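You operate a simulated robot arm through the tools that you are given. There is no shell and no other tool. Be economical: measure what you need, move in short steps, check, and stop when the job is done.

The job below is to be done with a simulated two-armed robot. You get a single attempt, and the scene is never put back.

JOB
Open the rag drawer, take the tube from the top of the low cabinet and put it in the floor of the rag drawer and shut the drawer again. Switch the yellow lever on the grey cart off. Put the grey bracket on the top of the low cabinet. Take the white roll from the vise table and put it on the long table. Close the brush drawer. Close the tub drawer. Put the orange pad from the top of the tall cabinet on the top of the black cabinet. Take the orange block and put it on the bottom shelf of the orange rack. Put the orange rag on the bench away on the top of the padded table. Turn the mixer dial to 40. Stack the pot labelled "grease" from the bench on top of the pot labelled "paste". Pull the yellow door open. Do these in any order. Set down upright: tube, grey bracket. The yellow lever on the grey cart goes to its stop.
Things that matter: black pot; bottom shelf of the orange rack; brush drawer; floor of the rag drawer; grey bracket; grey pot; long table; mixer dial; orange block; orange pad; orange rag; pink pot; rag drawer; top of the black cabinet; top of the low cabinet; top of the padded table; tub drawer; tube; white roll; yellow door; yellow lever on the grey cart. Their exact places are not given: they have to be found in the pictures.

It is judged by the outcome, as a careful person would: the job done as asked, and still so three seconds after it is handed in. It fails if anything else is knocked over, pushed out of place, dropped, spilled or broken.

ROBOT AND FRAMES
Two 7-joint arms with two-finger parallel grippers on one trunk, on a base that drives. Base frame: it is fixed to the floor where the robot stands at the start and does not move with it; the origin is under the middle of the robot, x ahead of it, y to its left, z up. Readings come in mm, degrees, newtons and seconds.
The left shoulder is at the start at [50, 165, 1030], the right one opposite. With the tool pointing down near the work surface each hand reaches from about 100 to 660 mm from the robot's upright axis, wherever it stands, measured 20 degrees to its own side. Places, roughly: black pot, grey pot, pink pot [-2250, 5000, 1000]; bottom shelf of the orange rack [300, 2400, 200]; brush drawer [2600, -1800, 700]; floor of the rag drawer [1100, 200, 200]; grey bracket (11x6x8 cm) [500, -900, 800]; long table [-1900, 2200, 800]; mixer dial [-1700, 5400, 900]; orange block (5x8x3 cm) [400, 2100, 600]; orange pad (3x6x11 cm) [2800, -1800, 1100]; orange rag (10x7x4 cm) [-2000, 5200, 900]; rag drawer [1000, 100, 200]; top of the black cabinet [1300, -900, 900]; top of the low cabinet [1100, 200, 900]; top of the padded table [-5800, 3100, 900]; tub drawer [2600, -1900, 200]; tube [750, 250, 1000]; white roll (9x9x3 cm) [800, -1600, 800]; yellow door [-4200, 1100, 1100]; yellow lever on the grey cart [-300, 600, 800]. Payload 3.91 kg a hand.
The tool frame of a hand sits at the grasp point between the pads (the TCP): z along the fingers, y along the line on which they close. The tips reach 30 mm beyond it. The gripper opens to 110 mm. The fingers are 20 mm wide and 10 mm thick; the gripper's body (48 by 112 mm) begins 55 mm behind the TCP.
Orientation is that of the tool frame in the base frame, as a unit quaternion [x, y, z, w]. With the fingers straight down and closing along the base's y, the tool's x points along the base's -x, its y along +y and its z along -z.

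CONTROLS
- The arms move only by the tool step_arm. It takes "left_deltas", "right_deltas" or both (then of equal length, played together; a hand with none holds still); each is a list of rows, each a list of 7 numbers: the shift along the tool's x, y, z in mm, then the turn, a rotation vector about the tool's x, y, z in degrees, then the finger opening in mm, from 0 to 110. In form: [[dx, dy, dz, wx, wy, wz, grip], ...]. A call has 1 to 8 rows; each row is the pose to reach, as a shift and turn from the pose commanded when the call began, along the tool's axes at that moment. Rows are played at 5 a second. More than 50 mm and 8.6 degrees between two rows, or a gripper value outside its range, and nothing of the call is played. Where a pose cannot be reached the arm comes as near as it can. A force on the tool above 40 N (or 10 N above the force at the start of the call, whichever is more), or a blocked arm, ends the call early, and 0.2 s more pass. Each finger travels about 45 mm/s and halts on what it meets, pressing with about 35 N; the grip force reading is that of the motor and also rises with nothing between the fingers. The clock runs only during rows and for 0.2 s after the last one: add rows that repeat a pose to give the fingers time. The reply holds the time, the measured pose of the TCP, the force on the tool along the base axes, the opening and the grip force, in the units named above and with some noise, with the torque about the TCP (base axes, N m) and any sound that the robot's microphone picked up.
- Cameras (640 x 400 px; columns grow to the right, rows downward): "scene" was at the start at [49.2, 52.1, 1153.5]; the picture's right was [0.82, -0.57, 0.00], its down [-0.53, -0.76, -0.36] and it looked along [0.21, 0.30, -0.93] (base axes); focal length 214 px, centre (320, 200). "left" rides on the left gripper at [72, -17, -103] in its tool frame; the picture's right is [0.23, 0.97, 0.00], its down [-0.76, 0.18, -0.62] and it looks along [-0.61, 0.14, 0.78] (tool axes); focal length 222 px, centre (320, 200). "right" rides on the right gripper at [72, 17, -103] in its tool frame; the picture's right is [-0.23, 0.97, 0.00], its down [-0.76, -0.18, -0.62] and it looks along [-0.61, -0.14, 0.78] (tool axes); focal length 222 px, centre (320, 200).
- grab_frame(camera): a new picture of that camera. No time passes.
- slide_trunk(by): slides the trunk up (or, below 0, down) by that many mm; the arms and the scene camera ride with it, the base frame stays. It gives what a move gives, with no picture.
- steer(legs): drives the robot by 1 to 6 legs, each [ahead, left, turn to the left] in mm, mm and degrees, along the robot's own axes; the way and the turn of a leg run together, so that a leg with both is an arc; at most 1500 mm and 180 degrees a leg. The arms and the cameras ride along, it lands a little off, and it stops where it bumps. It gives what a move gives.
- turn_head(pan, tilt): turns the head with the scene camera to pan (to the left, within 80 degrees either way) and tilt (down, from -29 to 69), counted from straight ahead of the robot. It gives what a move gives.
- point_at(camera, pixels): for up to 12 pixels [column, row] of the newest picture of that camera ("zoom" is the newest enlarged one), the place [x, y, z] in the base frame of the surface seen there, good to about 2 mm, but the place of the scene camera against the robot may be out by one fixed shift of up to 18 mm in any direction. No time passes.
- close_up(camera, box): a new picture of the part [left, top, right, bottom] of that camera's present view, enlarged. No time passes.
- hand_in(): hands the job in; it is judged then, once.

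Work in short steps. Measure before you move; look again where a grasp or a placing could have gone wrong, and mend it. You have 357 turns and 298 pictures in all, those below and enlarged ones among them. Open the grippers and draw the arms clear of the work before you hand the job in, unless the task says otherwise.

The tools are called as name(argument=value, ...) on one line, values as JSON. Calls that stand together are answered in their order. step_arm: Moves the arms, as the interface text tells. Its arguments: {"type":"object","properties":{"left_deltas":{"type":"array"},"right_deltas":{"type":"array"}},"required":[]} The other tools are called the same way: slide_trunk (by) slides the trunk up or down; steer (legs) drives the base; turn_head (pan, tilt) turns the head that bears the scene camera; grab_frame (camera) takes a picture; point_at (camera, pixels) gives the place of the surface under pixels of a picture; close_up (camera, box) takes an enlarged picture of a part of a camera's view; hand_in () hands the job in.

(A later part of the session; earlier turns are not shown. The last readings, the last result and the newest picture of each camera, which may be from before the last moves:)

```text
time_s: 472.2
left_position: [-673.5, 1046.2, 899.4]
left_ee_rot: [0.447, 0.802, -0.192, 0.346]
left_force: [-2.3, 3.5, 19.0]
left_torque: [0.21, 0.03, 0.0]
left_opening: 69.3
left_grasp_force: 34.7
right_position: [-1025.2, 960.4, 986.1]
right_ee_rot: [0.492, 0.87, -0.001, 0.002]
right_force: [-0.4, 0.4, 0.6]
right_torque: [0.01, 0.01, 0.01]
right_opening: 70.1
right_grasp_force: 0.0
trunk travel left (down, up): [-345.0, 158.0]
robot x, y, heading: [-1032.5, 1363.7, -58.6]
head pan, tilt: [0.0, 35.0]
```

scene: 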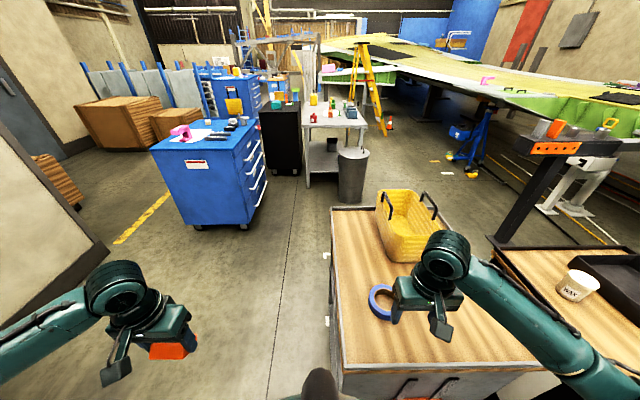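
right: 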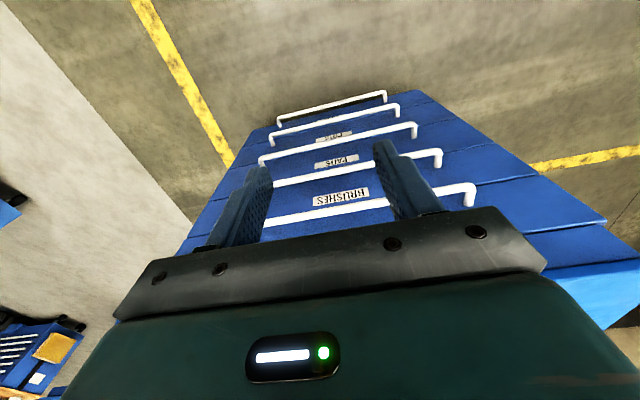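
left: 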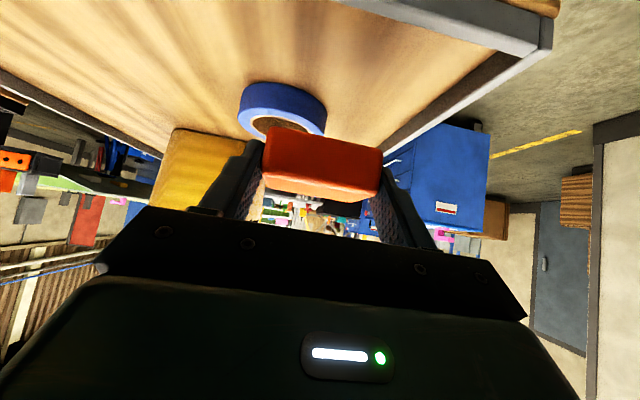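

Contact 19 N: release and back away, then unpitch.

step_arm(left_deltas=[[0, 0, 0, 0, 0, 0, 75], [0, 0, 0, 0, 0, 0, 90], [0, 0, 0, 0, 0, 0, 95], [0, 0, -40, 0, 0, 0, 95], [0, 0, -80, 0, 0, 0, 95], [-20, 0, -110, 0, 0, 0, 95]])

step_arm(left_deltas=[[-20, 0, -5, 0, 7.7, 0, 90], [-40, 0, -10, 0, 15.4, 0, 80], [-60, 0, -15, 0, 23, 0, 80], [-70, 0, -15, 0, 30.7, 0, 80], [-80, 0, -15, 0, 38.4, 0, 80], [-90, 0, -15, 0, 46, 0, 80]])

grab_frame(camera="left")

```text
time_s: 473.6
left_position: [-703.4, 1099.1, 961.3]
left_ee_rot: [0.45, 0.803, -0.19, 0.341]
left_force: [-0.8, 1.2, 0.4]
left_torque: [0.03, -0.04, -0.01]
left_opening: 95.4
left_grasp_force: 0.1
left hand out of reach, approached as far as the arm can: row 6
right_position: [-1023.3, 959.0, 986.6]
right_ee_rot: [0.492, 0.871, -0.001, 0.001]
right_force: [0.0, -0.1, -0.4]
right_torque: [0.0, -0.01, 0.0]
right_opening: 70.0
right_grasp_force: 0.0
trunk travel left (down, up): [-345.0, 158.0]
robot x, y, heading: [-1032.4, 1363.4, -58.6]
head pan, tilt: [0.0, 35.0]
```

```text
time_s: 475.0
left_position: [-677.2, 1052.3, 1039.5]
left_ee_rot: [0.487, 0.873, 0.002, 0.0]
left_force: [0.1, 0.7, 0.1]
left_torque: [-0.01, -0.04, -0.01]
left_opening: 80.1
left_grasp_force: 0.1
left hand out of reach, approached as far as the arm can: row 1
right_position: [-1024.1, 958.9, 985.5]
right_ee_rot: [0.493, 0.87, -0.001, 0.001]
right_force: [0.5, 0.4, -0.1]
right_torque: [0.01, -0.01, -0.02]
right_opening: 69.8
right_grasp_force: 0.1
trunk travel left (down, up): [-345.0, 158.0]
robot x, y, heading: [-1032.4, 1365.5, -58.7]
head pan, tilt: [0.0, 35.0]
```

```text
145 pictures are left
```

left: 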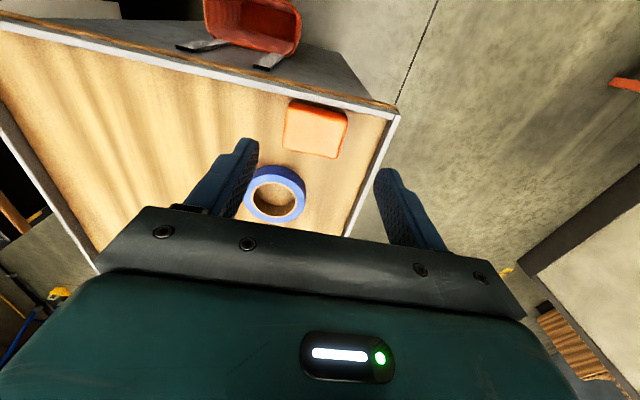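

Block lies flat on the cart. Measure it.

point_at(camera="left", pixels=[[289, 103], [347, 115], [338, 156], [284, 146], [315, 130], [370, 180], [300, 200], [340, 200]])

```text
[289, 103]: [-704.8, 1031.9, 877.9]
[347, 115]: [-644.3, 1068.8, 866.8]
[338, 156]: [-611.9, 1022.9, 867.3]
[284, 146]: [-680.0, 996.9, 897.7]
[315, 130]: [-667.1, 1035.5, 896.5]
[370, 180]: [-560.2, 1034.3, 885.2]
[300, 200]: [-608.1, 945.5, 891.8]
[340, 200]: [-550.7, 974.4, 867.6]
```

I'll grip across its 70 mm width with the vertical tool (opening 90): forward 25 mm, down to z≈901.

step_arm(left_deltas=[[-25, 0, 20, 0, 0, 0, 90], [-25, 0, 60, 0, 0, 0, 90], [-25, 0, 100, 0, 0, 0, 90], [-25, 0, 130, 0, 0, 0, 90]])

grab_frame(camera="left")

```text
time_s: 476.0
left_position: [-664.4, 1032.3, 910.4]
left_ee_rot: [0.488, 0.873, 0.001, 0.002]
left_force: [0.8, 0.3, -0.2]
left_torque: [0.01, 0.02, 0.01]
left_opening: 90.0
left_grasp_force: 0.0
right_position: [-1024.9, 959.9, 985.9]
right_ee_rot: [0.492, 0.87, -0.001, 0.001]
right_force: [0.9, -0.3, 0.1]
right_torque: [-0.01, 0.0, 0.04]
right_opening: 69.6
right_grasp_force: 0.0
trunk travel left (down, up): [-345.0, 158.0]
robot x, y, heading: [-1033.0, 1367.3, -58.4]
head pan, tilt: [0.0, 35.0]
```

```text
144 pictures are left
```

left: 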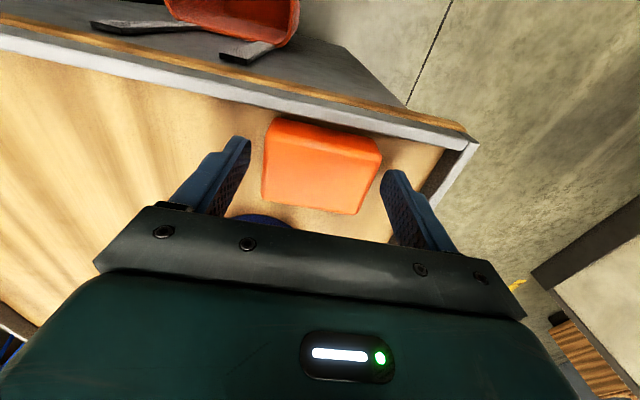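

Centred. Down 9 mm, close, lift.

step_arm(left_deltas=[[0, 0, 9, 0, 0, 0, 90], [0, 0, 9, 0, 0, 0, 70], [0, 0, 9, 0, 0, 0, 50], [0, 0, 9, 0, 0, 0, 50], [0, 0, -10, 0, 0, 0, 50], [0, 0, -50, 0, 0, 0, 50], [0, 0, -90, 0, 0, 0, 50], [0, 0, -130, 0, 0, 0, 50]])

grab_frame(camera="left")

```text
time_s: 477.8
left_position: [-665.7, 1032.6, 1039.2]
left_ee_rot: [0.488, 0.873, 0.002, 0.0]
left_force: [0.0, -0.7, -1.2]
left_torque: [0.0, 0.03, 0.01]
left_opening: 69.6
left_grasp_force: 34.7
right_position: [-1024.9, 959.8, 986.0]
right_ee_rot: [0.492, 0.871, 0.0, 0.001]
right_force: [-0.1, 0.4, 0.0]
right_torque: [0.02, -0.01, -0.02]
right_opening: 70.3
right_grasp_force: 0.1
trunk travel left (down, up): [-345.0, 158.0]
robot x, y, heading: [-1031.2, 1366.8, -58.6]
head pan, tilt: [0.0, 35.0]
```

```text
143 pictures are left
```

left: 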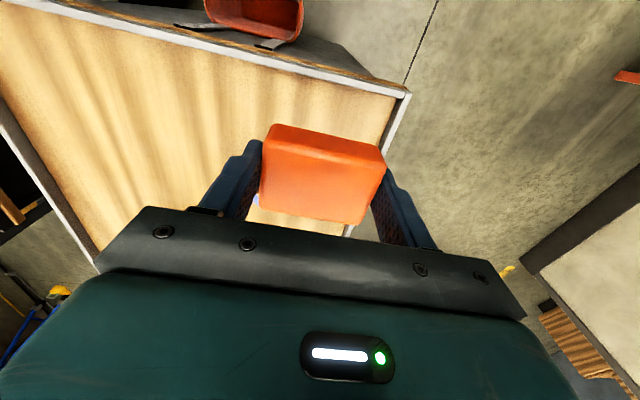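

Held. I retract, drive to in front of the rack, facing it.

step_arm(left_deltas=[[45, 0, 0, 0, 0, 0, 50], [90, 0, 0, 0, 0, 0, 50], [130, 0, 0, 0, 0, 0, 50]])

steer(legs=[[0, 480, 0], [0, 0, 92.2], [470, -265, 0]])

turn_head(pan=10, tilt=50)

grab_frame(camera="scene")

```text
time_s: 478.6
left_position: [-732.4, 1143.6, 1036.4]
left_ee_rot: [0.487, 0.873, 0.001, 0.002]
left_force: [0.4, -0.6, -2.1]
left_torque: [0.01, 0.01, 0.0]
left_opening: 69.8
left_grasp_force: 34.6
right_position: [-1024.7, 958.9, 985.2]
right_ee_rot: [0.492, 0.871, -0.001, 0.001]
right_force: [0.0, 0.1, 0.6]
right_torque: [0.01, -0.01, 0.02]
right_opening: 69.9
right_grasp_force: 0.0
trunk travel left (down, up): [-345.0, 158.0]
robot x, y, heading: [-1033.1, 1364.1, -58.4]
head pan, tilt: [0.0, 35.0]
```

```text
time_s: 490.0
left_position: [126.2, 1966.0, 1036.2]
left_ee_rot: [-0.293, 0.956, 0.002, -0.001]
left_force: [0.1, -0.7, -1.3]
left_torque: [-0.03, 0.03, -0.01]
left_opening: 69.4
left_grasp_force: 35.2
right_position: [319.6, 1682.2, 985.0]
right_ee_rot: [-0.287, 0.958, 0.0, 0.001]
right_force: [0.3, 0.8, 1.0]
right_torque: [0.0, 0.02, 0.0]
right_opening: 69.8
right_grasp_force: 0.0
trunk travel left (down, up): [-345.0, 158.0]
robot x, y, heading: [-85.4, 1656.6, 33.8]
head pan, tilt: [0.0, 35.0]
```

```text
time_s: 490.7
left_position: [124.5, 1965.5, 1036.1]
left_ee_rot: [-0.293, 0.956, 0.001, 0.001]
left_force: [0.0, -1.3, -1.4]
left_torque: [0.01, -0.04, 0.01]
left_opening: 69.6
left_grasp_force: 35.1
right_position: [320.3, 1682.0, 986.4]
right_ee_rot: [-0.287, 0.958, 0.001, 0.002]
right_force: [0.7, 0.0, 0.8]
right_torque: [0.05, 0.02, -0.01]
right_opening: 70.1
right_grasp_force: 0.1
trunk travel left (down, up): [-345.0, 158.0]
robot x, y, heading: [-84.9, 1656.1, 33.6]
head pan, tilt: [10.0, 50.0]
```

```text
142 pictures are left
```

scene: 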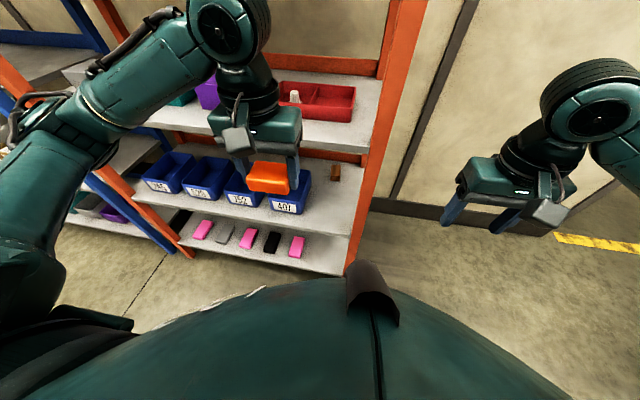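

Measure the free spot right of the last pink block on the bottom shelf.

point_at(camera="scene", pixels=[[325, 250], [325, 262], [297, 247], [302, 255], [335, 268], [340, 250], [320, 240], [290, 262], [325, 225]])

```text
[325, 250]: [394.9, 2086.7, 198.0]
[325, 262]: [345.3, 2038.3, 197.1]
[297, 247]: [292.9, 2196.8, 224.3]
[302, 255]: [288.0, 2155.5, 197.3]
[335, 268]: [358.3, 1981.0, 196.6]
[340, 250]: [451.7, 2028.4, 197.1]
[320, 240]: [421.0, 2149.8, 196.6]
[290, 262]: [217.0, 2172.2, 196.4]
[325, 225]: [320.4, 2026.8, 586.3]
```

Lower the trunk fully, then the left hand straight down (in front of the rack).

slide_trunk(by=-340)

step_arm(left_deltas=[[0, 0, 45, 0, 0, 0, 50], [0, 0, 90, 0, 0, 0, 50], [0, 0, 135, 0, 0, 0, 50], [0, 0, 180, 0, 0, 0, 50], [0, 0, 225, 0, 0, 0, 50], [0, 0, 270, 0, 0, 0, 50], [0, 0, 315, 0, 0, 0, 50], [0, 0, 360, 0, 0, 0, 50]])

```text
time_s: 494.1
left_position: [125.1, 1967.5, 697.7]
left_ee_rot: [-0.292, 0.956, 0.001, 0.0]
left_force: [0.2, -0.4, 0.3]
left_torque: [0.0, -0.01, -0.03]
left_opening: 69.7
left_grasp_force: 34.9
right_position: [320.5, 1682.2, 646.2]
right_ee_rot: [-0.286, 0.958, 0.0, 0.001]
right_force: [0.5, 0.0, 0.0]
right_torque: [0.0, -0.03, 0.0]
right_opening: 69.9
right_grasp_force: 0.0
trunk travel left (down, up): [-5.0, 498.0]
robot x, y, heading: [-84.1, 1661.9, 33.7]
head pan, tilt: [10.0, 50.0]
```

```text
time_s: 495.9
left_position: [126.0, 1966.3, 349.0]
left_ee_rot: [-0.286, 0.958, -0.003, -0.001]
left_force: [-7.0, 1.6, 18.7]
left_torque: [-1.32, 0.67, -0.53]
left_opening: 69.6
left_grasp_force: 35.2
right_position: [320.9, 1682.1, 646.2]
right_ee_rot: [-0.287, 0.958, 0.001, 0.002]
right_force: [-0.3, -0.9, 0.0]
right_torque: [0.0, -0.02, -0.01]
right_opening: 70.2
right_grasp_force: 0.0
trunk travel left (down, up): [-5.0, 498.0]
robot x, y, heading: [-86.7, 1655.3, 33.6]
head pan, tilt: [10.0, 50.0]
stopped in row 8 (left hand): the force on the tool passed its limit at 82 N (the readings are from after the stop); the commanded pose is now the measured one
```

Contact at z 349, likely with the robot's own base. I rise, move the hand 100 mm forward, and continue down.

step_arm(left_deltas=[[0, 0, -20, 0, 0, 0, 50], [-35, 0, -20, 0, 0, 0, 50], [-70, 0, -20, 0, 0, 0, 50], [-100, 0, -20, 0, 0, 0, 50], [-100, 0, 15, 0, 0, 0, 50], [-100, 0, 50, 0, 0, 0, 50], [-100, 0, 85, 0, 0, 0, 50], [-100, 0, 100, 0, 0, 0, 50]])

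grab_frame(camera="left")

```text
time_s: 497.7
left_position: [208.2, 2022.1, 246.2]
left_ee_rot: [-0.288, 0.958, -0.002, -0.003]
left_force: [-1.1, 0.0, -1.8]
left_torque: [0.0, -0.01, 0.01]
left_opening: 69.5
left_grasp_force: 35.0
right_position: [320.2, 1682.7, 647.0]
right_ee_rot: [-0.287, 0.958, 0.0, 0.001]
right_force: [0.1, 0.3, -0.4]
right_torque: [-0.01, -0.01, -0.02]
right_opening: 69.9
right_grasp_force: 0.1
trunk travel left (down, up): [-5.0, 498.0]
robot x, y, heading: [-87.8, 1655.6, 33.6]
head pan, tilt: [10.0, 50.0]
```

```text
141 pictures are left
```

left: 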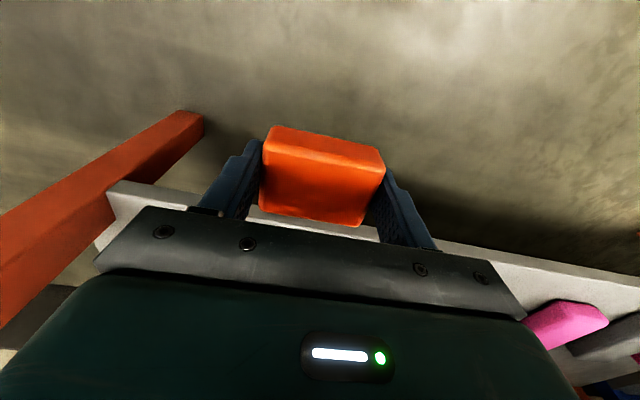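

Good pose (z 246, bottom ≈212). Drive 163 mm forward and 56 mm right onto the shelf.

steer(legs=[[0, -56, 0], [160, 0, 0]])

grab_frame(camera="left")

point_at(camera="left", pixels=[[320, 105], [320, 120], [320, 60], [450, 200], [200, 170], [240, 110], [430, 150]])

```text
time_s: 499.9
left_position: [372.2, 2063.5, 246.5]
left_ee_rot: [-0.287, 0.958, -0.003, -0.001]
left_force: [-0.3, 0.9, -1.0]
left_torque: [-0.01, 0.0, 0.01]
left_opening: 69.5
left_grasp_force: 34.7
right_position: [484.1, 1723.7, 645.9]
right_ee_rot: [-0.286, 0.958, 0.0, 0.001]
right_force: [1.2, 0.8, 0.1]
right_torque: [0.05, -0.01, 0.01]
right_opening: 70.2
right_grasp_force: 0.0
trunk travel left (down, up): [-5.0, 498.0]
robot x, y, heading: [77.5, 1698.7, 34.0]
head pan, tilt: [10.0, 50.0]
```

```text
140 pictures are left
```

left: 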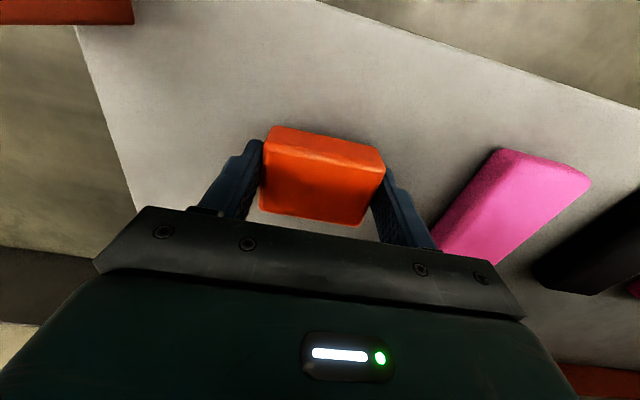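

```text
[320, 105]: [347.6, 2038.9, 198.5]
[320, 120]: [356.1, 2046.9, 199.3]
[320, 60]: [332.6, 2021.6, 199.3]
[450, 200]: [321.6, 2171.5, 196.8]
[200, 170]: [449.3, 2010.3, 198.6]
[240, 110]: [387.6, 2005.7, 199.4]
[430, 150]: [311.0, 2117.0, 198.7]
```

Over the shelf (z 199). Lower 13 mm, release, rise.

step_arm(left_deltas=[[0, 0, 8, 0, 0, 0, 50], [0, 0, 12, 0, 0, 0, 50], [0, 0, 14, 0, 0, 0, 50]])

step_arm(left_deltas=[[0, 0, 0, 0, 0, 0, 75], [0, 0, 0, 0, 0, 0, 86], [0, 0, 0, 0, 0, 0, 86], [0, 0, -20, 0, 0, 0, 86], [0, 0, -50, 0, 0, 0, 86]])

grab_frame(camera="left")

```text
time_s: 500.7
left_position: [371.0, 2063.4, 230.5]
left_ee_rot: [-0.287, 0.958, -0.003, -0.002]
left_force: [0.6, -0.7, 1.4]
left_torque: [0.09, -0.01, 0.01]
left_opening: 69.4
left_grasp_force: 35.2
right_position: [484.6, 1722.8, 645.1]
right_ee_rot: [-0.287, 0.958, 0.0, 0.001]
right_force: [-0.1, -0.2, 0.7]
right_torque: [0.0, 0.0, 0.01]
right_opening: 69.9
right_grasp_force: 0.1
trunk travel left (down, up): [-5.0, 498.0]
robot x, y, heading: [82.2, 1701.6, 33.7]
head pan, tilt: [10.0, 50.0]
```

```text
time_s: 501.9
left_position: [371.1, 2062.4, 282.7]
left_ee_rot: [-0.288, 0.958, -0.002, -0.002]
left_force: [0.4, 0.6, 1.0]
left_torque: [0.03, 0.0, -0.01]
left_opening: 86.1
left_grasp_force: 0.1
right_position: [483.7, 1723.4, 645.1]
right_ee_rot: [-0.287, 0.958, 0.0, 0.001]
right_force: [-0.2, 0.4, 0.1]
right_torque: [0.02, 0.0, 0.01]
right_opening: 69.9
right_grasp_force: 0.0
trunk travel left (down, up): [-5.0, 498.0]
robot x, y, heading: [78.8, 1702.2, 33.8]
head pan, tilt: [10.0, 50.0]
```

```text
139 pictures are left
```

left: 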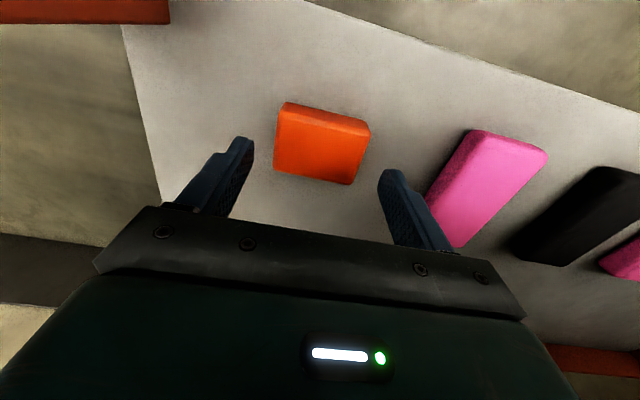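

Block is set on the bottom shelf. I back out, raise the trunk, and drive round to the front of the grey cart for the lever.

steer(legs=[[-250, 0, 0]])

slide_trunk(by=350)

step_arm(left_deltas=[[20, 0, -45, 0, 0, 0, 86], [40, 0, -90, 0, 0, 0, 86], [60, 0, -135, 0, 0, 0, 86], [80, 0, -178, 0, 0, 0, 86], [100, 0, -220, 0, 0, 0, 86], [100, 0, -265, 0, 0, 0, 86], [100, 0, -310, 0, 0, 0, 86], [100, 0, -350, 0, 0, 0, 86]])

steer(legs=[[-400, -1000, 0], [0, 0, 88], [-200, 330, 0]])

turn_head(pan=0, tilt=40)

grab_frame(camera="scene")

```text
time_s: 503.7
left_position: [162.3, 1922.2, 282.0]
left_ee_rot: [-0.287, 0.958, -0.002, -0.002]
left_force: [-0.3, 0.2, 0.4]
left_torque: [0.0, -0.03, 0.03]
left_opening: 86.0
left_grasp_force: 0.2
right_position: [273.4, 1583.2, 645.3]
right_ee_rot: [-0.287, 0.958, -0.001, 0.0]
right_force: [-0.7, 0.7, -0.1]
right_torque: [-0.02, 0.01, 0.01]
right_opening: 70.0
right_grasp_force: 0.1
trunk travel left (down, up): [-5.0, 498.0]
robot x, y, heading: [-133.9, 1555.0, 33.7]
head pan, tilt: [10.0, 50.0]
```

```text
time_s: 507.2
left_position: [162.6, 1923.1, 632.2]
left_ee_rot: [-0.288, 0.958, -0.002, -0.002]
left_force: [-0.3, -0.4, 0.4]
left_torque: [0.03, -0.03, 0.02]
left_opening: 86.0
left_grasp_force: 0.0
right_position: [273.6, 1582.1, 996.2]
right_ee_rot: [-0.286, 0.958, 0.0, 0.001]
right_force: [-0.3, -0.2, -0.3]
right_torque: [-0.04, -0.04, -0.01]
right_opening: 69.9
right_grasp_force: 0.0
trunk travel left (down, up): [-355.0, 148.0]
robot x, y, heading: [-130.6, 1560.0, 33.6]
head pan, tilt: [10.0, 50.0]
```

```text
time_s: 509.0
left_position: [80.5, 1873.2, 981.8]
left_ee_rot: [-0.287, 0.958, -0.002, -0.002]
left_force: [-0.2, -0.4, -0.5]
left_torque: [0.02, 0.0, 0.01]
left_opening: 86.2
left_grasp_force: 0.1
right_position: [274.0, 1582.7, 994.9]
right_ee_rot: [-0.286, 0.958, 0.001, 0.001]
right_force: [-0.2, -0.3, -0.8]
right_torque: [0.01, -0.02, 0.03]
right_opening: 70.2
right_grasp_force: 0.1
trunk travel left (down, up): [-355.0, 148.0]
robot x, y, heading: [-128.2, 1562.9, 33.8]
head pan, tilt: [10.0, 50.0]
```

```text
time_s: 525.0
left_position: [-369.5, 364.3, 980.8]
left_ee_rot: [0.88, -0.476, 0.003, -0.001]
left_force: [0.1, -0.8, -0.8]
left_torque: [-0.01, 0.01, 0.01]
left_opening: 85.9
left_grasp_force: 0.1
right_position: [-79.4, 556.3, 995.6]
right_ee_rot: [0.879, -0.477, -0.001, 0.0]
right_force: [0.7, 0.4, -0.5]
right_torque: [0.01, 0.02, 0.01]
right_opening: 69.7
right_grasp_force: 0.0
trunk travel left (down, up): [-355.0, 148.0]
robot x, y, heading: [-56.4, 149.3, 123.5]
head pan, tilt: [10.0, 50.0]
```

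```text
time_s: 525.7
left_position: [-368.2, 363.3, 981.7]
left_ee_rot: [0.879, -0.476, 0.004, 0.0]
left_force: [0.3, 0.0, 0.8]
left_torque: [0.0, 0.0, -0.02]
left_opening: 86.0
left_grasp_force: 0.1
right_position: [-79.5, 556.5, 995.9]
right_ee_rot: [0.879, -0.477, -0.001, -0.001]
right_force: [0.6, 0.4, 0.7]
right_torque: [0.0, 0.02, 0.04]
right_opening: 69.8
right_grasp_force: 0.1
trunk travel left (down, up): [-355.0, 148.0]
robot x, y, heading: [-56.1, 150.5, 123.6]
head pan, tilt: [0.0, 40.0]
```

```text
138 pictures are left
```

scene: 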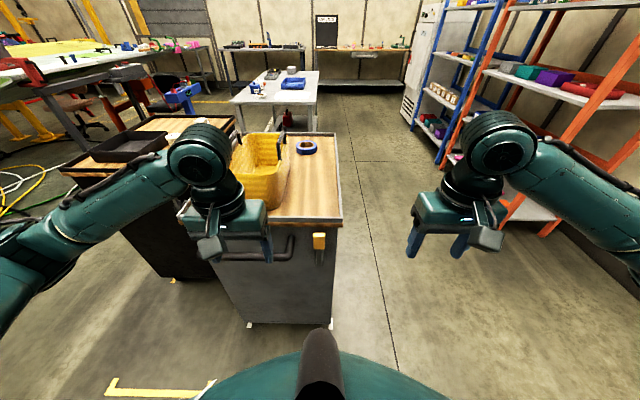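

The yellow lever is at (319,243). Zoom in.

close_up(camera="scene", box=[270, 200, 370, 290])

point_at(camera="zoom", pixels=[[300, 175], [300, 150], [300, 200], [300, 225], [300, 255], [240, 180], [420, 100], [150, 190]])

```text
4.44 times, centred on (320, 245) of scene
```

zoom: 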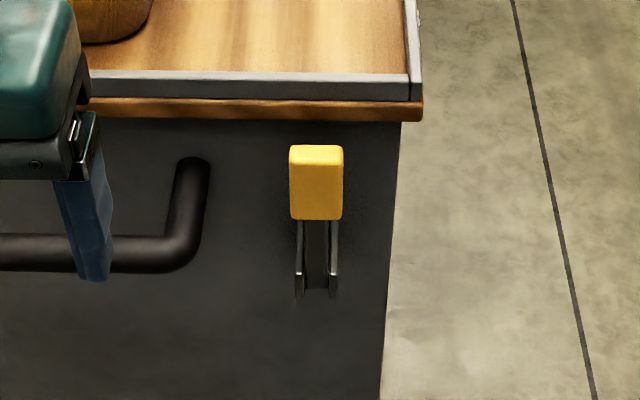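

```text
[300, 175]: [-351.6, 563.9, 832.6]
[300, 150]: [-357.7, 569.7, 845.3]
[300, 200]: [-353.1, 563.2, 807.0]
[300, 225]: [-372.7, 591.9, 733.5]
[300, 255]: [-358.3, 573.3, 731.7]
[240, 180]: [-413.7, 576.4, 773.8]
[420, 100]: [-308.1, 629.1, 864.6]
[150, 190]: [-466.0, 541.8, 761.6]
```

Look with the left hand camera.

grab_frame(camera="left")

grab_frame(camera="right")

```text
136 pictures are left
```

left: 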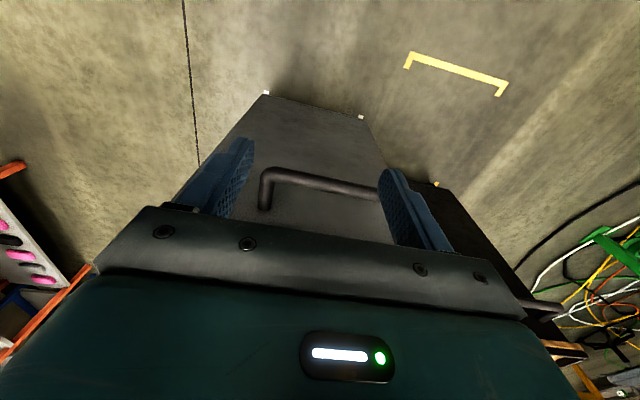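

```text
135 pictures are left
```

right: 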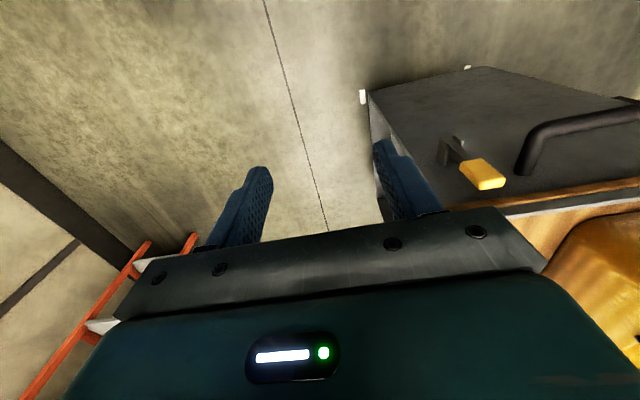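

Zoom on the lever in the right view.

close_up(camera="right", box=[410, 110, 540, 210])

point_at(camera="zoom", pixels=[[330, 250], [420, 290], [360, 300], [260, 180], [210, 150], [250, 120], [190, 200]])

```text
4.00 times, centred on (475, 160) of right
```

zoom: 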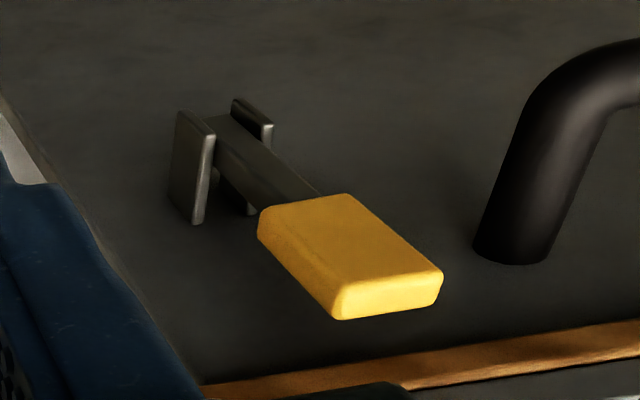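

```text
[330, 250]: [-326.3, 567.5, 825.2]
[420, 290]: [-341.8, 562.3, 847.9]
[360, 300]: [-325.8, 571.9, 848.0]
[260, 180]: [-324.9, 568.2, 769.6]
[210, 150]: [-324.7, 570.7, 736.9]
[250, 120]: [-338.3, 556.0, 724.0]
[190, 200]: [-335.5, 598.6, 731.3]
```

The lever points up, pivoting at z≈735 on a horizontal axis; it should swing out and down. I shift right 130 mm, lower the trunk, and pitch the left hand 45°.

steer(legs=[[0, -130, 0]])

slide_trunk(by=-150)

step_arm(left_deltas=[[-5, 0, -15, 0, -7.5, 0, 86], [-10, 0, -30, 0, -15, 0, 80], [-15, 0, -45, 0, -22.5, 0, 80], [-20, 0, -60, 0, -30, 0, 80], [-20, 0, -75, 0, -37.5, 0, 80], [-20, 0, -90, 0, -45, 0, 80], [-20, 0, -90, 0, -45, 0, 80]])

grab_frame(camera="left")

```text
time_s: 527.5
left_position: [-259.6, 436.1, 980.5]
left_ee_rot: [0.88, -0.476, 0.003, -0.001]
left_force: [1.0, -0.3, -0.2]
left_torque: [-0.03, 0.0, -0.03]
left_opening: 86.1
left_grasp_force: 0.1
right_position: [29.7, 628.4, 996.1]
right_ee_rot: [0.879, -0.478, -0.001, -0.001]
right_force: [0.4, -0.4, 0.7]
right_torque: [-0.01, -0.03, 0.03]
right_opening: 70.2
right_grasp_force: 0.1
trunk travel left (down, up): [-355.0, 148.0]
robot x, y, heading: [53.6, 222.3, 123.5]
head pan, tilt: [0.0, 40.0]
```

```text
time_s: 529.2
left_position: [-259.9, 435.9, 830.9]
left_ee_rot: [0.88, -0.475, 0.003, 0.0]
left_force: [0.2, -1.0, 0.4]
left_torque: [0.03, 0.02, -0.04]
left_opening: 85.8
left_grasp_force: 0.1
right_position: [29.8, 627.9, 846.9]
right_ee_rot: [0.879, -0.477, -0.001, 0.001]
right_force: [-0.1, -0.9, -0.2]
right_torque: [0.02, 0.0, 0.01]
right_opening: 70.2
right_grasp_force: 0.0
trunk travel left (down, up): [-205.0, 298.0]
robot x, y, heading: [52.7, 223.2, 123.5]
head pan, tilt: [0.0, 40.0]
```

```text
time_s: 530.8
left_position: [-273.2, 462.2, 925.8]
left_ee_rot: [0.814, -0.439, -0.335, -0.183]
left_force: [0.1, -0.4, 0.9]
left_torque: [0.05, 0.01, 0.01]
left_opening: 80.4
left_grasp_force: 0.0
left hand out of reach, approached as far as the arm can: row 6, 7
right_position: [29.0, 627.3, 845.7]
right_ee_rot: [0.879, -0.477, -0.001, 0.0]
right_force: [0.0, 0.0, 0.2]
right_torque: [-0.03, 0.01, 0.02]
right_opening: 69.9
right_grasp_force: 0.0
trunk travel left (down, up): [-205.0, 298.0]
robot x, y, heading: [54.5, 221.3, 123.6]
head pan, tilt: [0.0, 40.0]
```

```text
133 pictures are left
```

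left: 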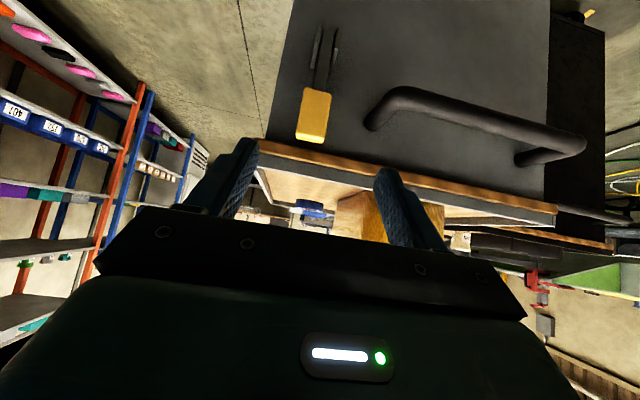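

Measure knob, arm, cheeks, face and handle.

point_at(camera="left", pixels=[[303, 92], [329, 95], [298, 138], [325, 142], [313, 115], [320, 60], [335, 50], [280, 80], [360, 70], [375, 120], [400, 95], [316, 30]])

close_up(camera="left", box=[260, 0, 420, 160])

```text
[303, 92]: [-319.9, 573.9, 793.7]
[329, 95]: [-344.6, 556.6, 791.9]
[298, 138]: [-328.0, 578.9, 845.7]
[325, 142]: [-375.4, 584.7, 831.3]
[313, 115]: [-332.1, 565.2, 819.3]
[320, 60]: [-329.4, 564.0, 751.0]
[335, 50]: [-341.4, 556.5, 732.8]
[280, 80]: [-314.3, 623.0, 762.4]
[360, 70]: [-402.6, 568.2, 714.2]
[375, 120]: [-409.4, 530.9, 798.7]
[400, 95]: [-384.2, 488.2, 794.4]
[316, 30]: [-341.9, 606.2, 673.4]
```

```text
2.50 times, centred on (340, 80) of left
```

zoom: 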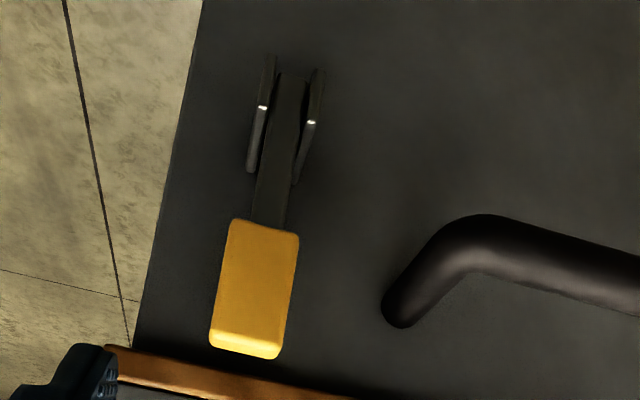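

Knob 30 mm wide, centre (−337,573,822), 40 mm out from the face. I approach along the tool axis with opening 56.

step_arm(left_deltas=[[-6, -3, 40, 0, 0, 0, 65], [-12, -5, 80, 0, 0, 0, 56], [-17, -7, 110, 0, 0, 0, 56], [-17, -7, 110, 0, 0, 0, 56]])

grab_frame(camera="left")

```text
time_s: 531.8
left_position: [-316.4, 540.6, 859.7]
left_ee_rot: [0.814, -0.439, -0.334, -0.183]
left_force: [0.0, -1.0, -0.7]
left_torque: [0.01, 0.03, -0.02]
left_opening: 55.9
left_grasp_force: 0.1
right_position: [29.4, 627.6, 846.7]
right_ee_rot: [0.879, -0.477, -0.001, -0.001]
right_force: [-0.6, 0.2, 0.1]
right_torque: [0.01, 0.02, -0.01]
right_opening: 70.1
right_grasp_force: 0.1
trunk travel left (down, up): [-205.0, 298.0]
robot x, y, heading: [51.5, 224.4, 123.4]
head pan, tilt: [0.0, 40.0]
```

```text
131 pictures are left
```

left: 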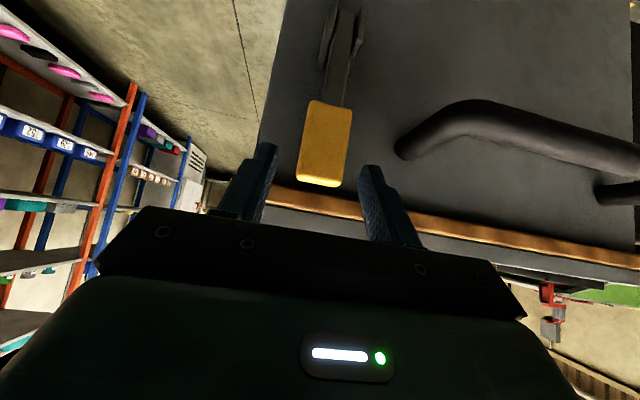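

Aligned; advance 42 mm and close on the knob.

step_arm(left_deltas=[[0, 0, 20, 0, 0, 0, 56], [0, 0, 36, 0, 0, 0, 56], [0, 0, 42, 0, 0, 0, 56], [0, 0, 42, 0, 0, 0, 30], [0, 0, 42, 0, 0, 0, 15], [0, 0, 42, 0, 0, 0, 15]])

grab_frame(camera="left")

```text
time_s: 533.2
left_position: [-332.5, 564.3, 827.0]
left_ee_rot: [0.814, -0.439, -0.335, -0.18]
left_force: [-8.5, -6.0, 0.3]
left_torque: [-0.19, 0.47, -0.22]
left_opening: 33.8
left_grasp_force: 45.1
right_position: [30.1, 628.5, 846.1]
right_ee_rot: [0.879, -0.477, -0.001, -0.002]
right_force: [-0.1, 0.0, 0.1]
right_torque: [0.01, 0.03, 0.01]
right_opening: 70.2
right_grasp_force: 0.1
trunk travel left (down, up): [-205.0, 298.0]
robot x, y, heading: [50.1, 224.4, 123.4]
head pan, tilt: [0.0, 40.0]
```

```text
130 pictures are left
```

left: 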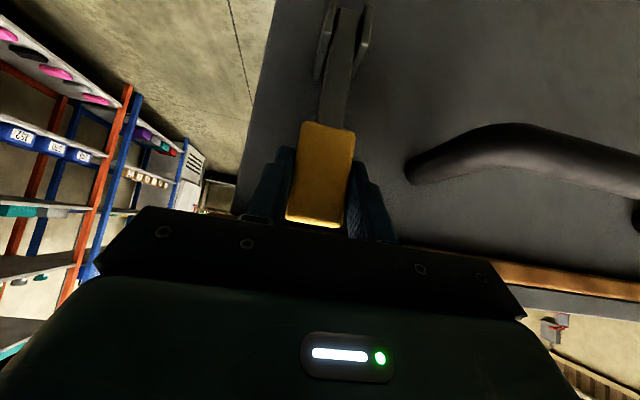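

Gripped (33.8 mm). I swing it outward along the arc in small steps.

step_arm(left_deltas=[[6, 0, -5, 0, 0, 0, 15], [12, 0, -10, 0, 0, 0, 15], [18, 0, -14, 0, 0, 0, 15], [25, 0, -18, 0, 0, 0, 15], [32, 0, -20.5, 0, 0, 0, 15], [39, 0, -22.4, 0, 0, 0, 15]])

grab_frame(camera="left")

```text
time_s: 534.6
left_position: [-309.5, 525.2, 817.4]
left_ee_rot: [0.813, -0.439, -0.335, -0.184]
left_force: [-19.5, -12.5, 12.8]
left_torque: [0.86, -0.16, -0.39]
left_opening: 34.3
left_grasp_force: 31.8
right_position: [29.5, 627.4, 846.8]
right_ee_rot: [0.879, -0.477, -0.001, -0.002]
right_force: [-0.5, 0.1, -0.2]
right_torque: [0.0, 0.03, 0.01]
right_opening: 70.1
right_grasp_force: 0.0
trunk travel left (down, up): [-205.0, 298.0]
robot x, y, heading: [51.2, 224.7, 123.3]
head pan, tilt: [0.0, 40.0]
```

```text
129 pictures are left
```

left: 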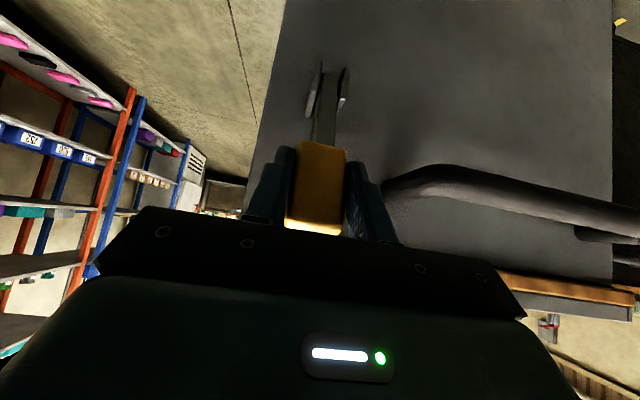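

The lever swings. Continue the arc to ~75°.

step_arm(left_deltas=[[11, 1, -2, 0, 0, 0, 15], [22.5, 2, -2.9, 0, 0, 0, 15], [34, 2, -2, 0, 0, 0, 15], [45, 2, 0, 0, 0, 0, 15], [56, 2, 4, 0, 0, 0, 15], [66, 2, 9, 0, 0, 0, 15]])

grab_frame(camera="left")

```text
time_s: 535.5
left_position: [-295.4, 505.4, 801.8]
left_ee_rot: [0.81, -0.436, -0.343, -0.191]
left_force: [4.5, -12.7, 11.5]
left_torque: [-0.34, 0.01, 0.04]
left_opening: 34.0
left_grasp_force: 44.7
right_position: [31.1, 627.0, 846.9]
right_ee_rot: [0.879, -0.477, -0.002, -0.001]
right_force: [-0.1, 0.6, -0.6]
right_torque: [0.01, 0.02, -0.02]
right_opening: 69.9
right_grasp_force: 0.1
trunk travel left (down, up): [-205.0, 298.0]
robot x, y, heading: [53.1, 221.0, 123.2]
head pan, tilt: [0.0, 40.0]
stopped in row 4 (left hand): the force on the tool passed its limit at 58 N (the readings are from after the stop); the commanded pose is now the measured one
```

```text
128 pictures are left
```

left: 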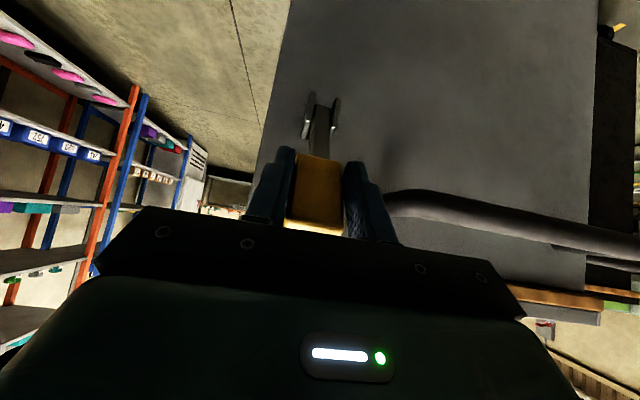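

The true radius is ~109 mm; I continue with the corrected arc.

step_arm(left_deltas=[[9.5, 0, 0, 0, 0, 0, 15], [19, 0, 0, 0, 0, 0, 15], [28.5, 0, 1.5, 0, 0, 0, 15], [37.7, 0, 3.5, 0, 0, 0, 15], [46.5, 0, 6.5, 0, 0, 0, 15], [55.5, 0, 10, 0, 0, 0, 15], [72, 0, 19.7, 0, 0, 0, 15]])

grab_frame(camera="left")

```text
time_s: 537.1
left_position: [-274.8, 476.6, 730.5]
left_ee_rot: [0.812, -0.437, -0.339, -0.187]
left_force: [-0.2, 1.3, 0.4]
left_torque: [-0.02, 0.02, -0.03]
left_opening: 14.9
left_grasp_force: 0.1
right_position: [31.0, 627.1, 845.5]
right_ee_rot: [0.879, -0.478, -0.001, 0.0]
right_force: [-0.2, 0.2, -0.3]
right_torque: [0.02, -0.01, 0.02]
right_opening: 70.1
right_grasp_force: 0.1
trunk travel left (down, up): [-205.0, 298.0]
robot x, y, heading: [53.2, 222.3, 123.3]
head pan, tilt: [0.0, 40.0]
```

```text
127 pictures are left
```

left: 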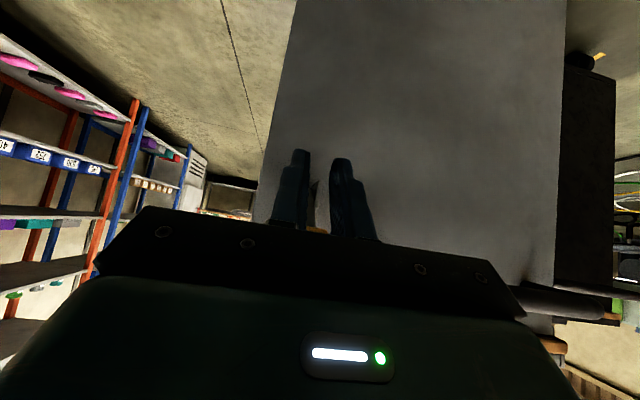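

It slipped off. I look at the lever's state with the scene camera.

close_up(camera="scene", box=[180, 160, 320, 280])

```text
3.33 times, centred on (250, 220) of scene
```

zoom: 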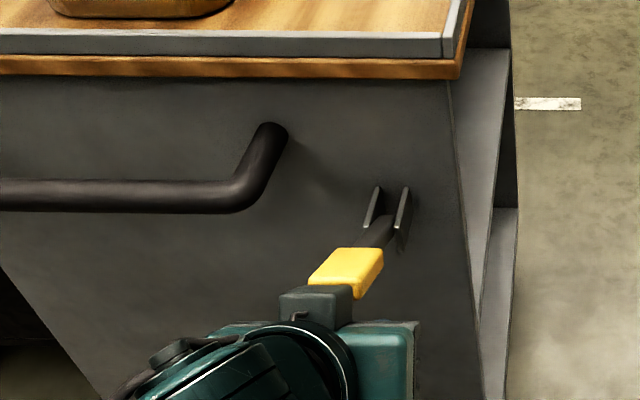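

point_at(camera="zoom", pixels=[[345, 260], [330, 285], [370, 275], [375, 235], [355, 252], [395, 215]])

```text
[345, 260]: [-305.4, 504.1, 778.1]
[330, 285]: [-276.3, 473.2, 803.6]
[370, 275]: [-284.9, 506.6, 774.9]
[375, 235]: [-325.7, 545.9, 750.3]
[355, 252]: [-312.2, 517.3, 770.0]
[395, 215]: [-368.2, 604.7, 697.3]
```

The lever is ~50° out. I need to know whether that's its stop: I move the closed fingers above the knob to press it down.

step_arm(left_deltas=[[30, 0, -30, 0, 0, 0, 5], [43, 0, -43, 0, 0, 0, 0], [15, 0, -71, 0, 0, 0, 0], [-13, 0, -99, 0, 0, 0, 0], [-42, 0, -128, 0, 0, 0, 0], [-56, 0, -142, 0, 0, 0, 0]])

grab_frame(camera="left")

close_up(camera="scene", box=[180, 160, 320, 280])

```text
time_s: 538.5
left_position: [-239.6, 472.5, 799.2]
left_ee_rot: [0.812, -0.436, -0.34, -0.189]
left_force: [0.6, -0.3, 0.8]
left_torque: [0.03, -0.02, 0.01]
left_opening: 0.1
left_grasp_force: 34.7
left hand out of reach, approached as far as the arm can: row 1, 2, 3, 4, 5, 6
right_position: [30.2, 628.2, 846.6]
right_ee_rot: [0.879, -0.477, 0.0, 0.0]
right_force: [-0.3, -0.4, 0.7]
right_torque: [0.06, 0.05, 0.0]
right_opening: 70.1
right_grasp_force: 0.0
trunk travel left (down, up): [-205.0, 298.0]
robot x, y, heading: [50.6, 218.7, 123.2]
head pan, tilt: [0.0, 40.0]
```

```text
125 pictures are left
```

left: 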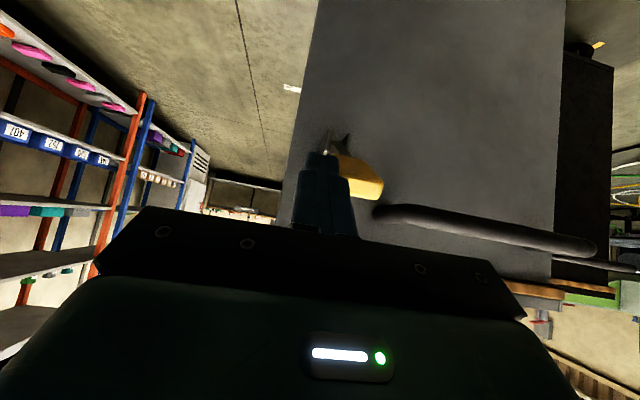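

```text
3.33 times, centred on (250, 220) of scene
```

zoom: 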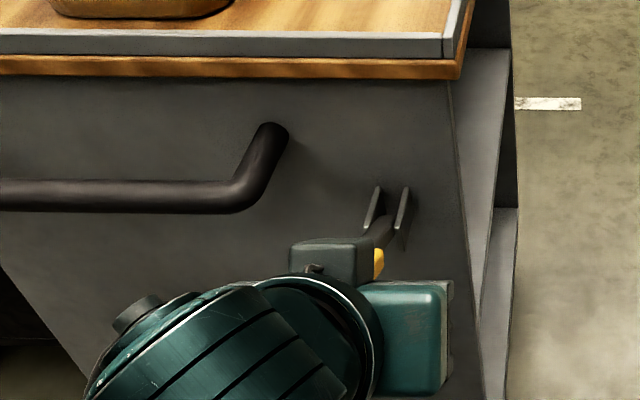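

The arm is cramped; I back the base 120 mm first, then reposition above the knob.

steer(legs=[[-120, 0, 0]])

step_arm(left_deltas=[[-10, 0, 0, 0, 0, 0, 0], [-20, 0, 0, 0, 0, 0, 0]])

```text
time_s: 539.8
left_position: [-173.6, 373.2, 797.5]
left_ee_rot: [0.811, -0.437, -0.34, -0.19]
left_force: [0.9, -0.7, 1.1]
left_torque: [-0.04, 0.0, -0.02]
left_opening: 0.0
left_grasp_force: 35.2
right_position: [97.5, 527.1, 846.2]
right_ee_rot: [0.878, -0.478, -0.001, 0.0]
right_force: [0.2, -1.3, 0.1]
right_torque: [-0.02, 0.05, 0.0]
right_opening: 70.1
right_grasp_force: 0.0
trunk travel left (down, up): [-205.0, 298.0]
robot x, y, heading: [122.6, 120.8, 123.4]
head pan, tilt: [0.0, 40.0]
```

```text
time_s: 540.4
left_position: [-182.1, 384.0, 812.5]
left_ee_rot: [0.812, -0.436, -0.34, -0.188]
left_force: [-0.6, 0.0, -0.9]
left_torque: [0.01, 0.03, 0.01]
left_opening: 0.0
left_grasp_force: 34.7
right_position: [98.2, 526.5, 847.0]
right_ee_rot: [0.879, -0.477, -0.002, -0.001]
right_force: [0.6, 1.1, -0.2]
right_torque: [0.01, 0.01, 0.0]
right_opening: 69.9
right_grasp_force: 0.0
trunk travel left (down, up): [-205.0, 298.0]
robot x, y, heading: [121.5, 125.5, 123.2]
head pan, tilt: [0.0, 40.0]
```

Now look at the lever clearly.

grab_frame(camera="left")

close_up(camera="scene", box=[190, 150, 310, 250])

```text
123 pictures are left
```

left: 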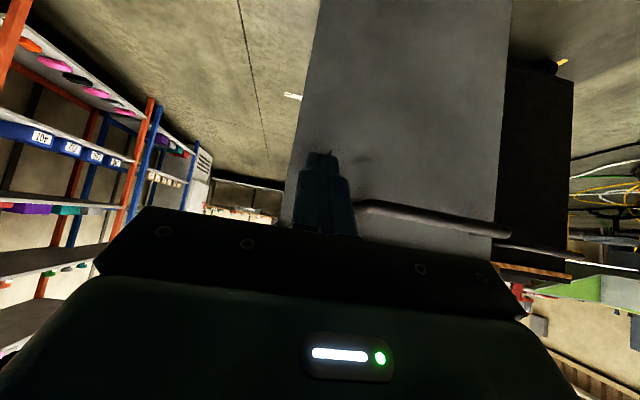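

```text
4.00 times, centred on (250, 200) of scene
```

zoom: 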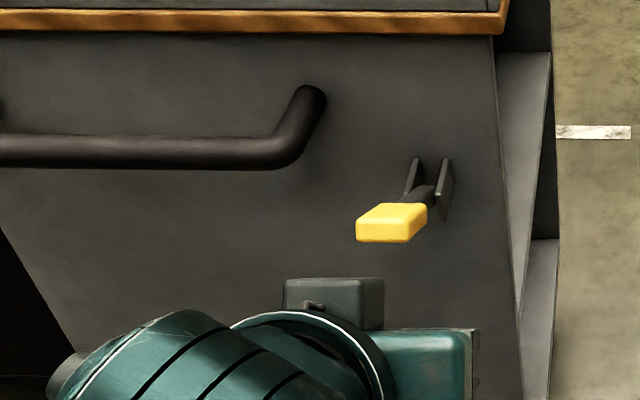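

point_at(camera="zoom", pixels=[[390, 215], [365, 225], [415, 215], [385, 234], [420, 195], [410, 160], [446, 165], [450, 300]])

```text
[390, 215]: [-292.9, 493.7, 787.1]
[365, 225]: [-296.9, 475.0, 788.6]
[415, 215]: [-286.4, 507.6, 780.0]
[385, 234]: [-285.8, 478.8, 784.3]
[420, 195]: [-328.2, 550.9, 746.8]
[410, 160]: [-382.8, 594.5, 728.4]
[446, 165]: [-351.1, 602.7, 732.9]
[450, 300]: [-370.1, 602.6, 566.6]
```

The lever is ~60° from vertical. I press the knob down with closed fingertips to see whether it goes further.

step_arm(left_deltas=[[-30, 6, 10, 0, 0, 0, 0], [-60, 12, 20, 0, 0, 0, 0], [-80, 18, 45, 0, 0, 0, 0], [-100, 25, 62, 0, 0, 0, 0], [-120, 25, 76, 0, 0, 0, 0]])

grab_frame(camera="left")

close_up(camera="scene", box=[190, 150, 310, 250])

```text
time_s: 541.5
left_position: [-278.4, 486.8, 845.3]
left_ee_rot: [0.811, -0.436, -0.34, -0.189]
left_force: [0.9, -0.2, -0.3]
left_torque: [-0.06, -0.01, 0.05]
left_opening: 0.2
left_grasp_force: 35.1
right_position: [97.3, 527.0, 845.5]
right_ee_rot: [0.879, -0.478, -0.001, 0.0]
right_force: [-0.3, -0.8, 0.6]
right_torque: [-0.06, 0.01, 0.01]
right_opening: 70.1
right_grasp_force: 0.1
trunk travel left (down, up): [-205.0, 298.0]
robot x, y, heading: [118.4, 120.2, 123.5]
head pan, tilt: [0.0, 40.0]
```

```text
121 pictures are left
```

left: 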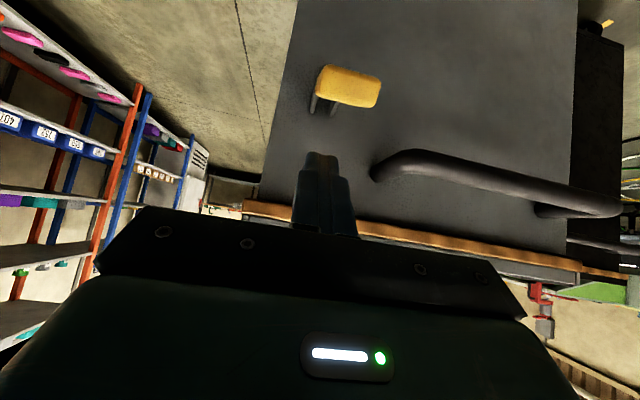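

```text
4.00 times, centred on (250, 200) of scene
```

zoom: 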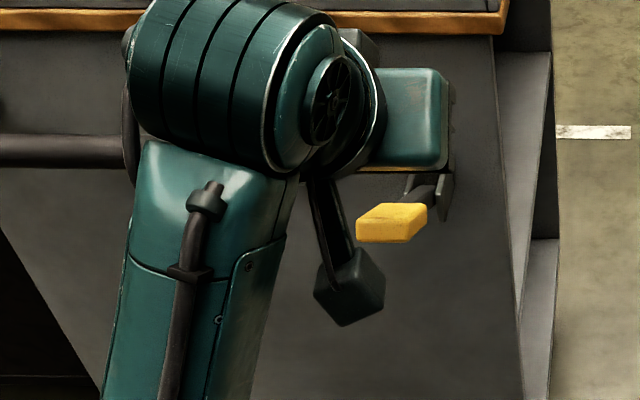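

point_at(camera="left", pixels=[[348, 80], [348, 98], [325, 75], [375, 90], [318, 105], [332, 112]])

```text
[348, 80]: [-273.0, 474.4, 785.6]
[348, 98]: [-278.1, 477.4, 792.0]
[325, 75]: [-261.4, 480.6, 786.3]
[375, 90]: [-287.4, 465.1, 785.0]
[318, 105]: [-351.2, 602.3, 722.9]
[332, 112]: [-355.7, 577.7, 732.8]
```

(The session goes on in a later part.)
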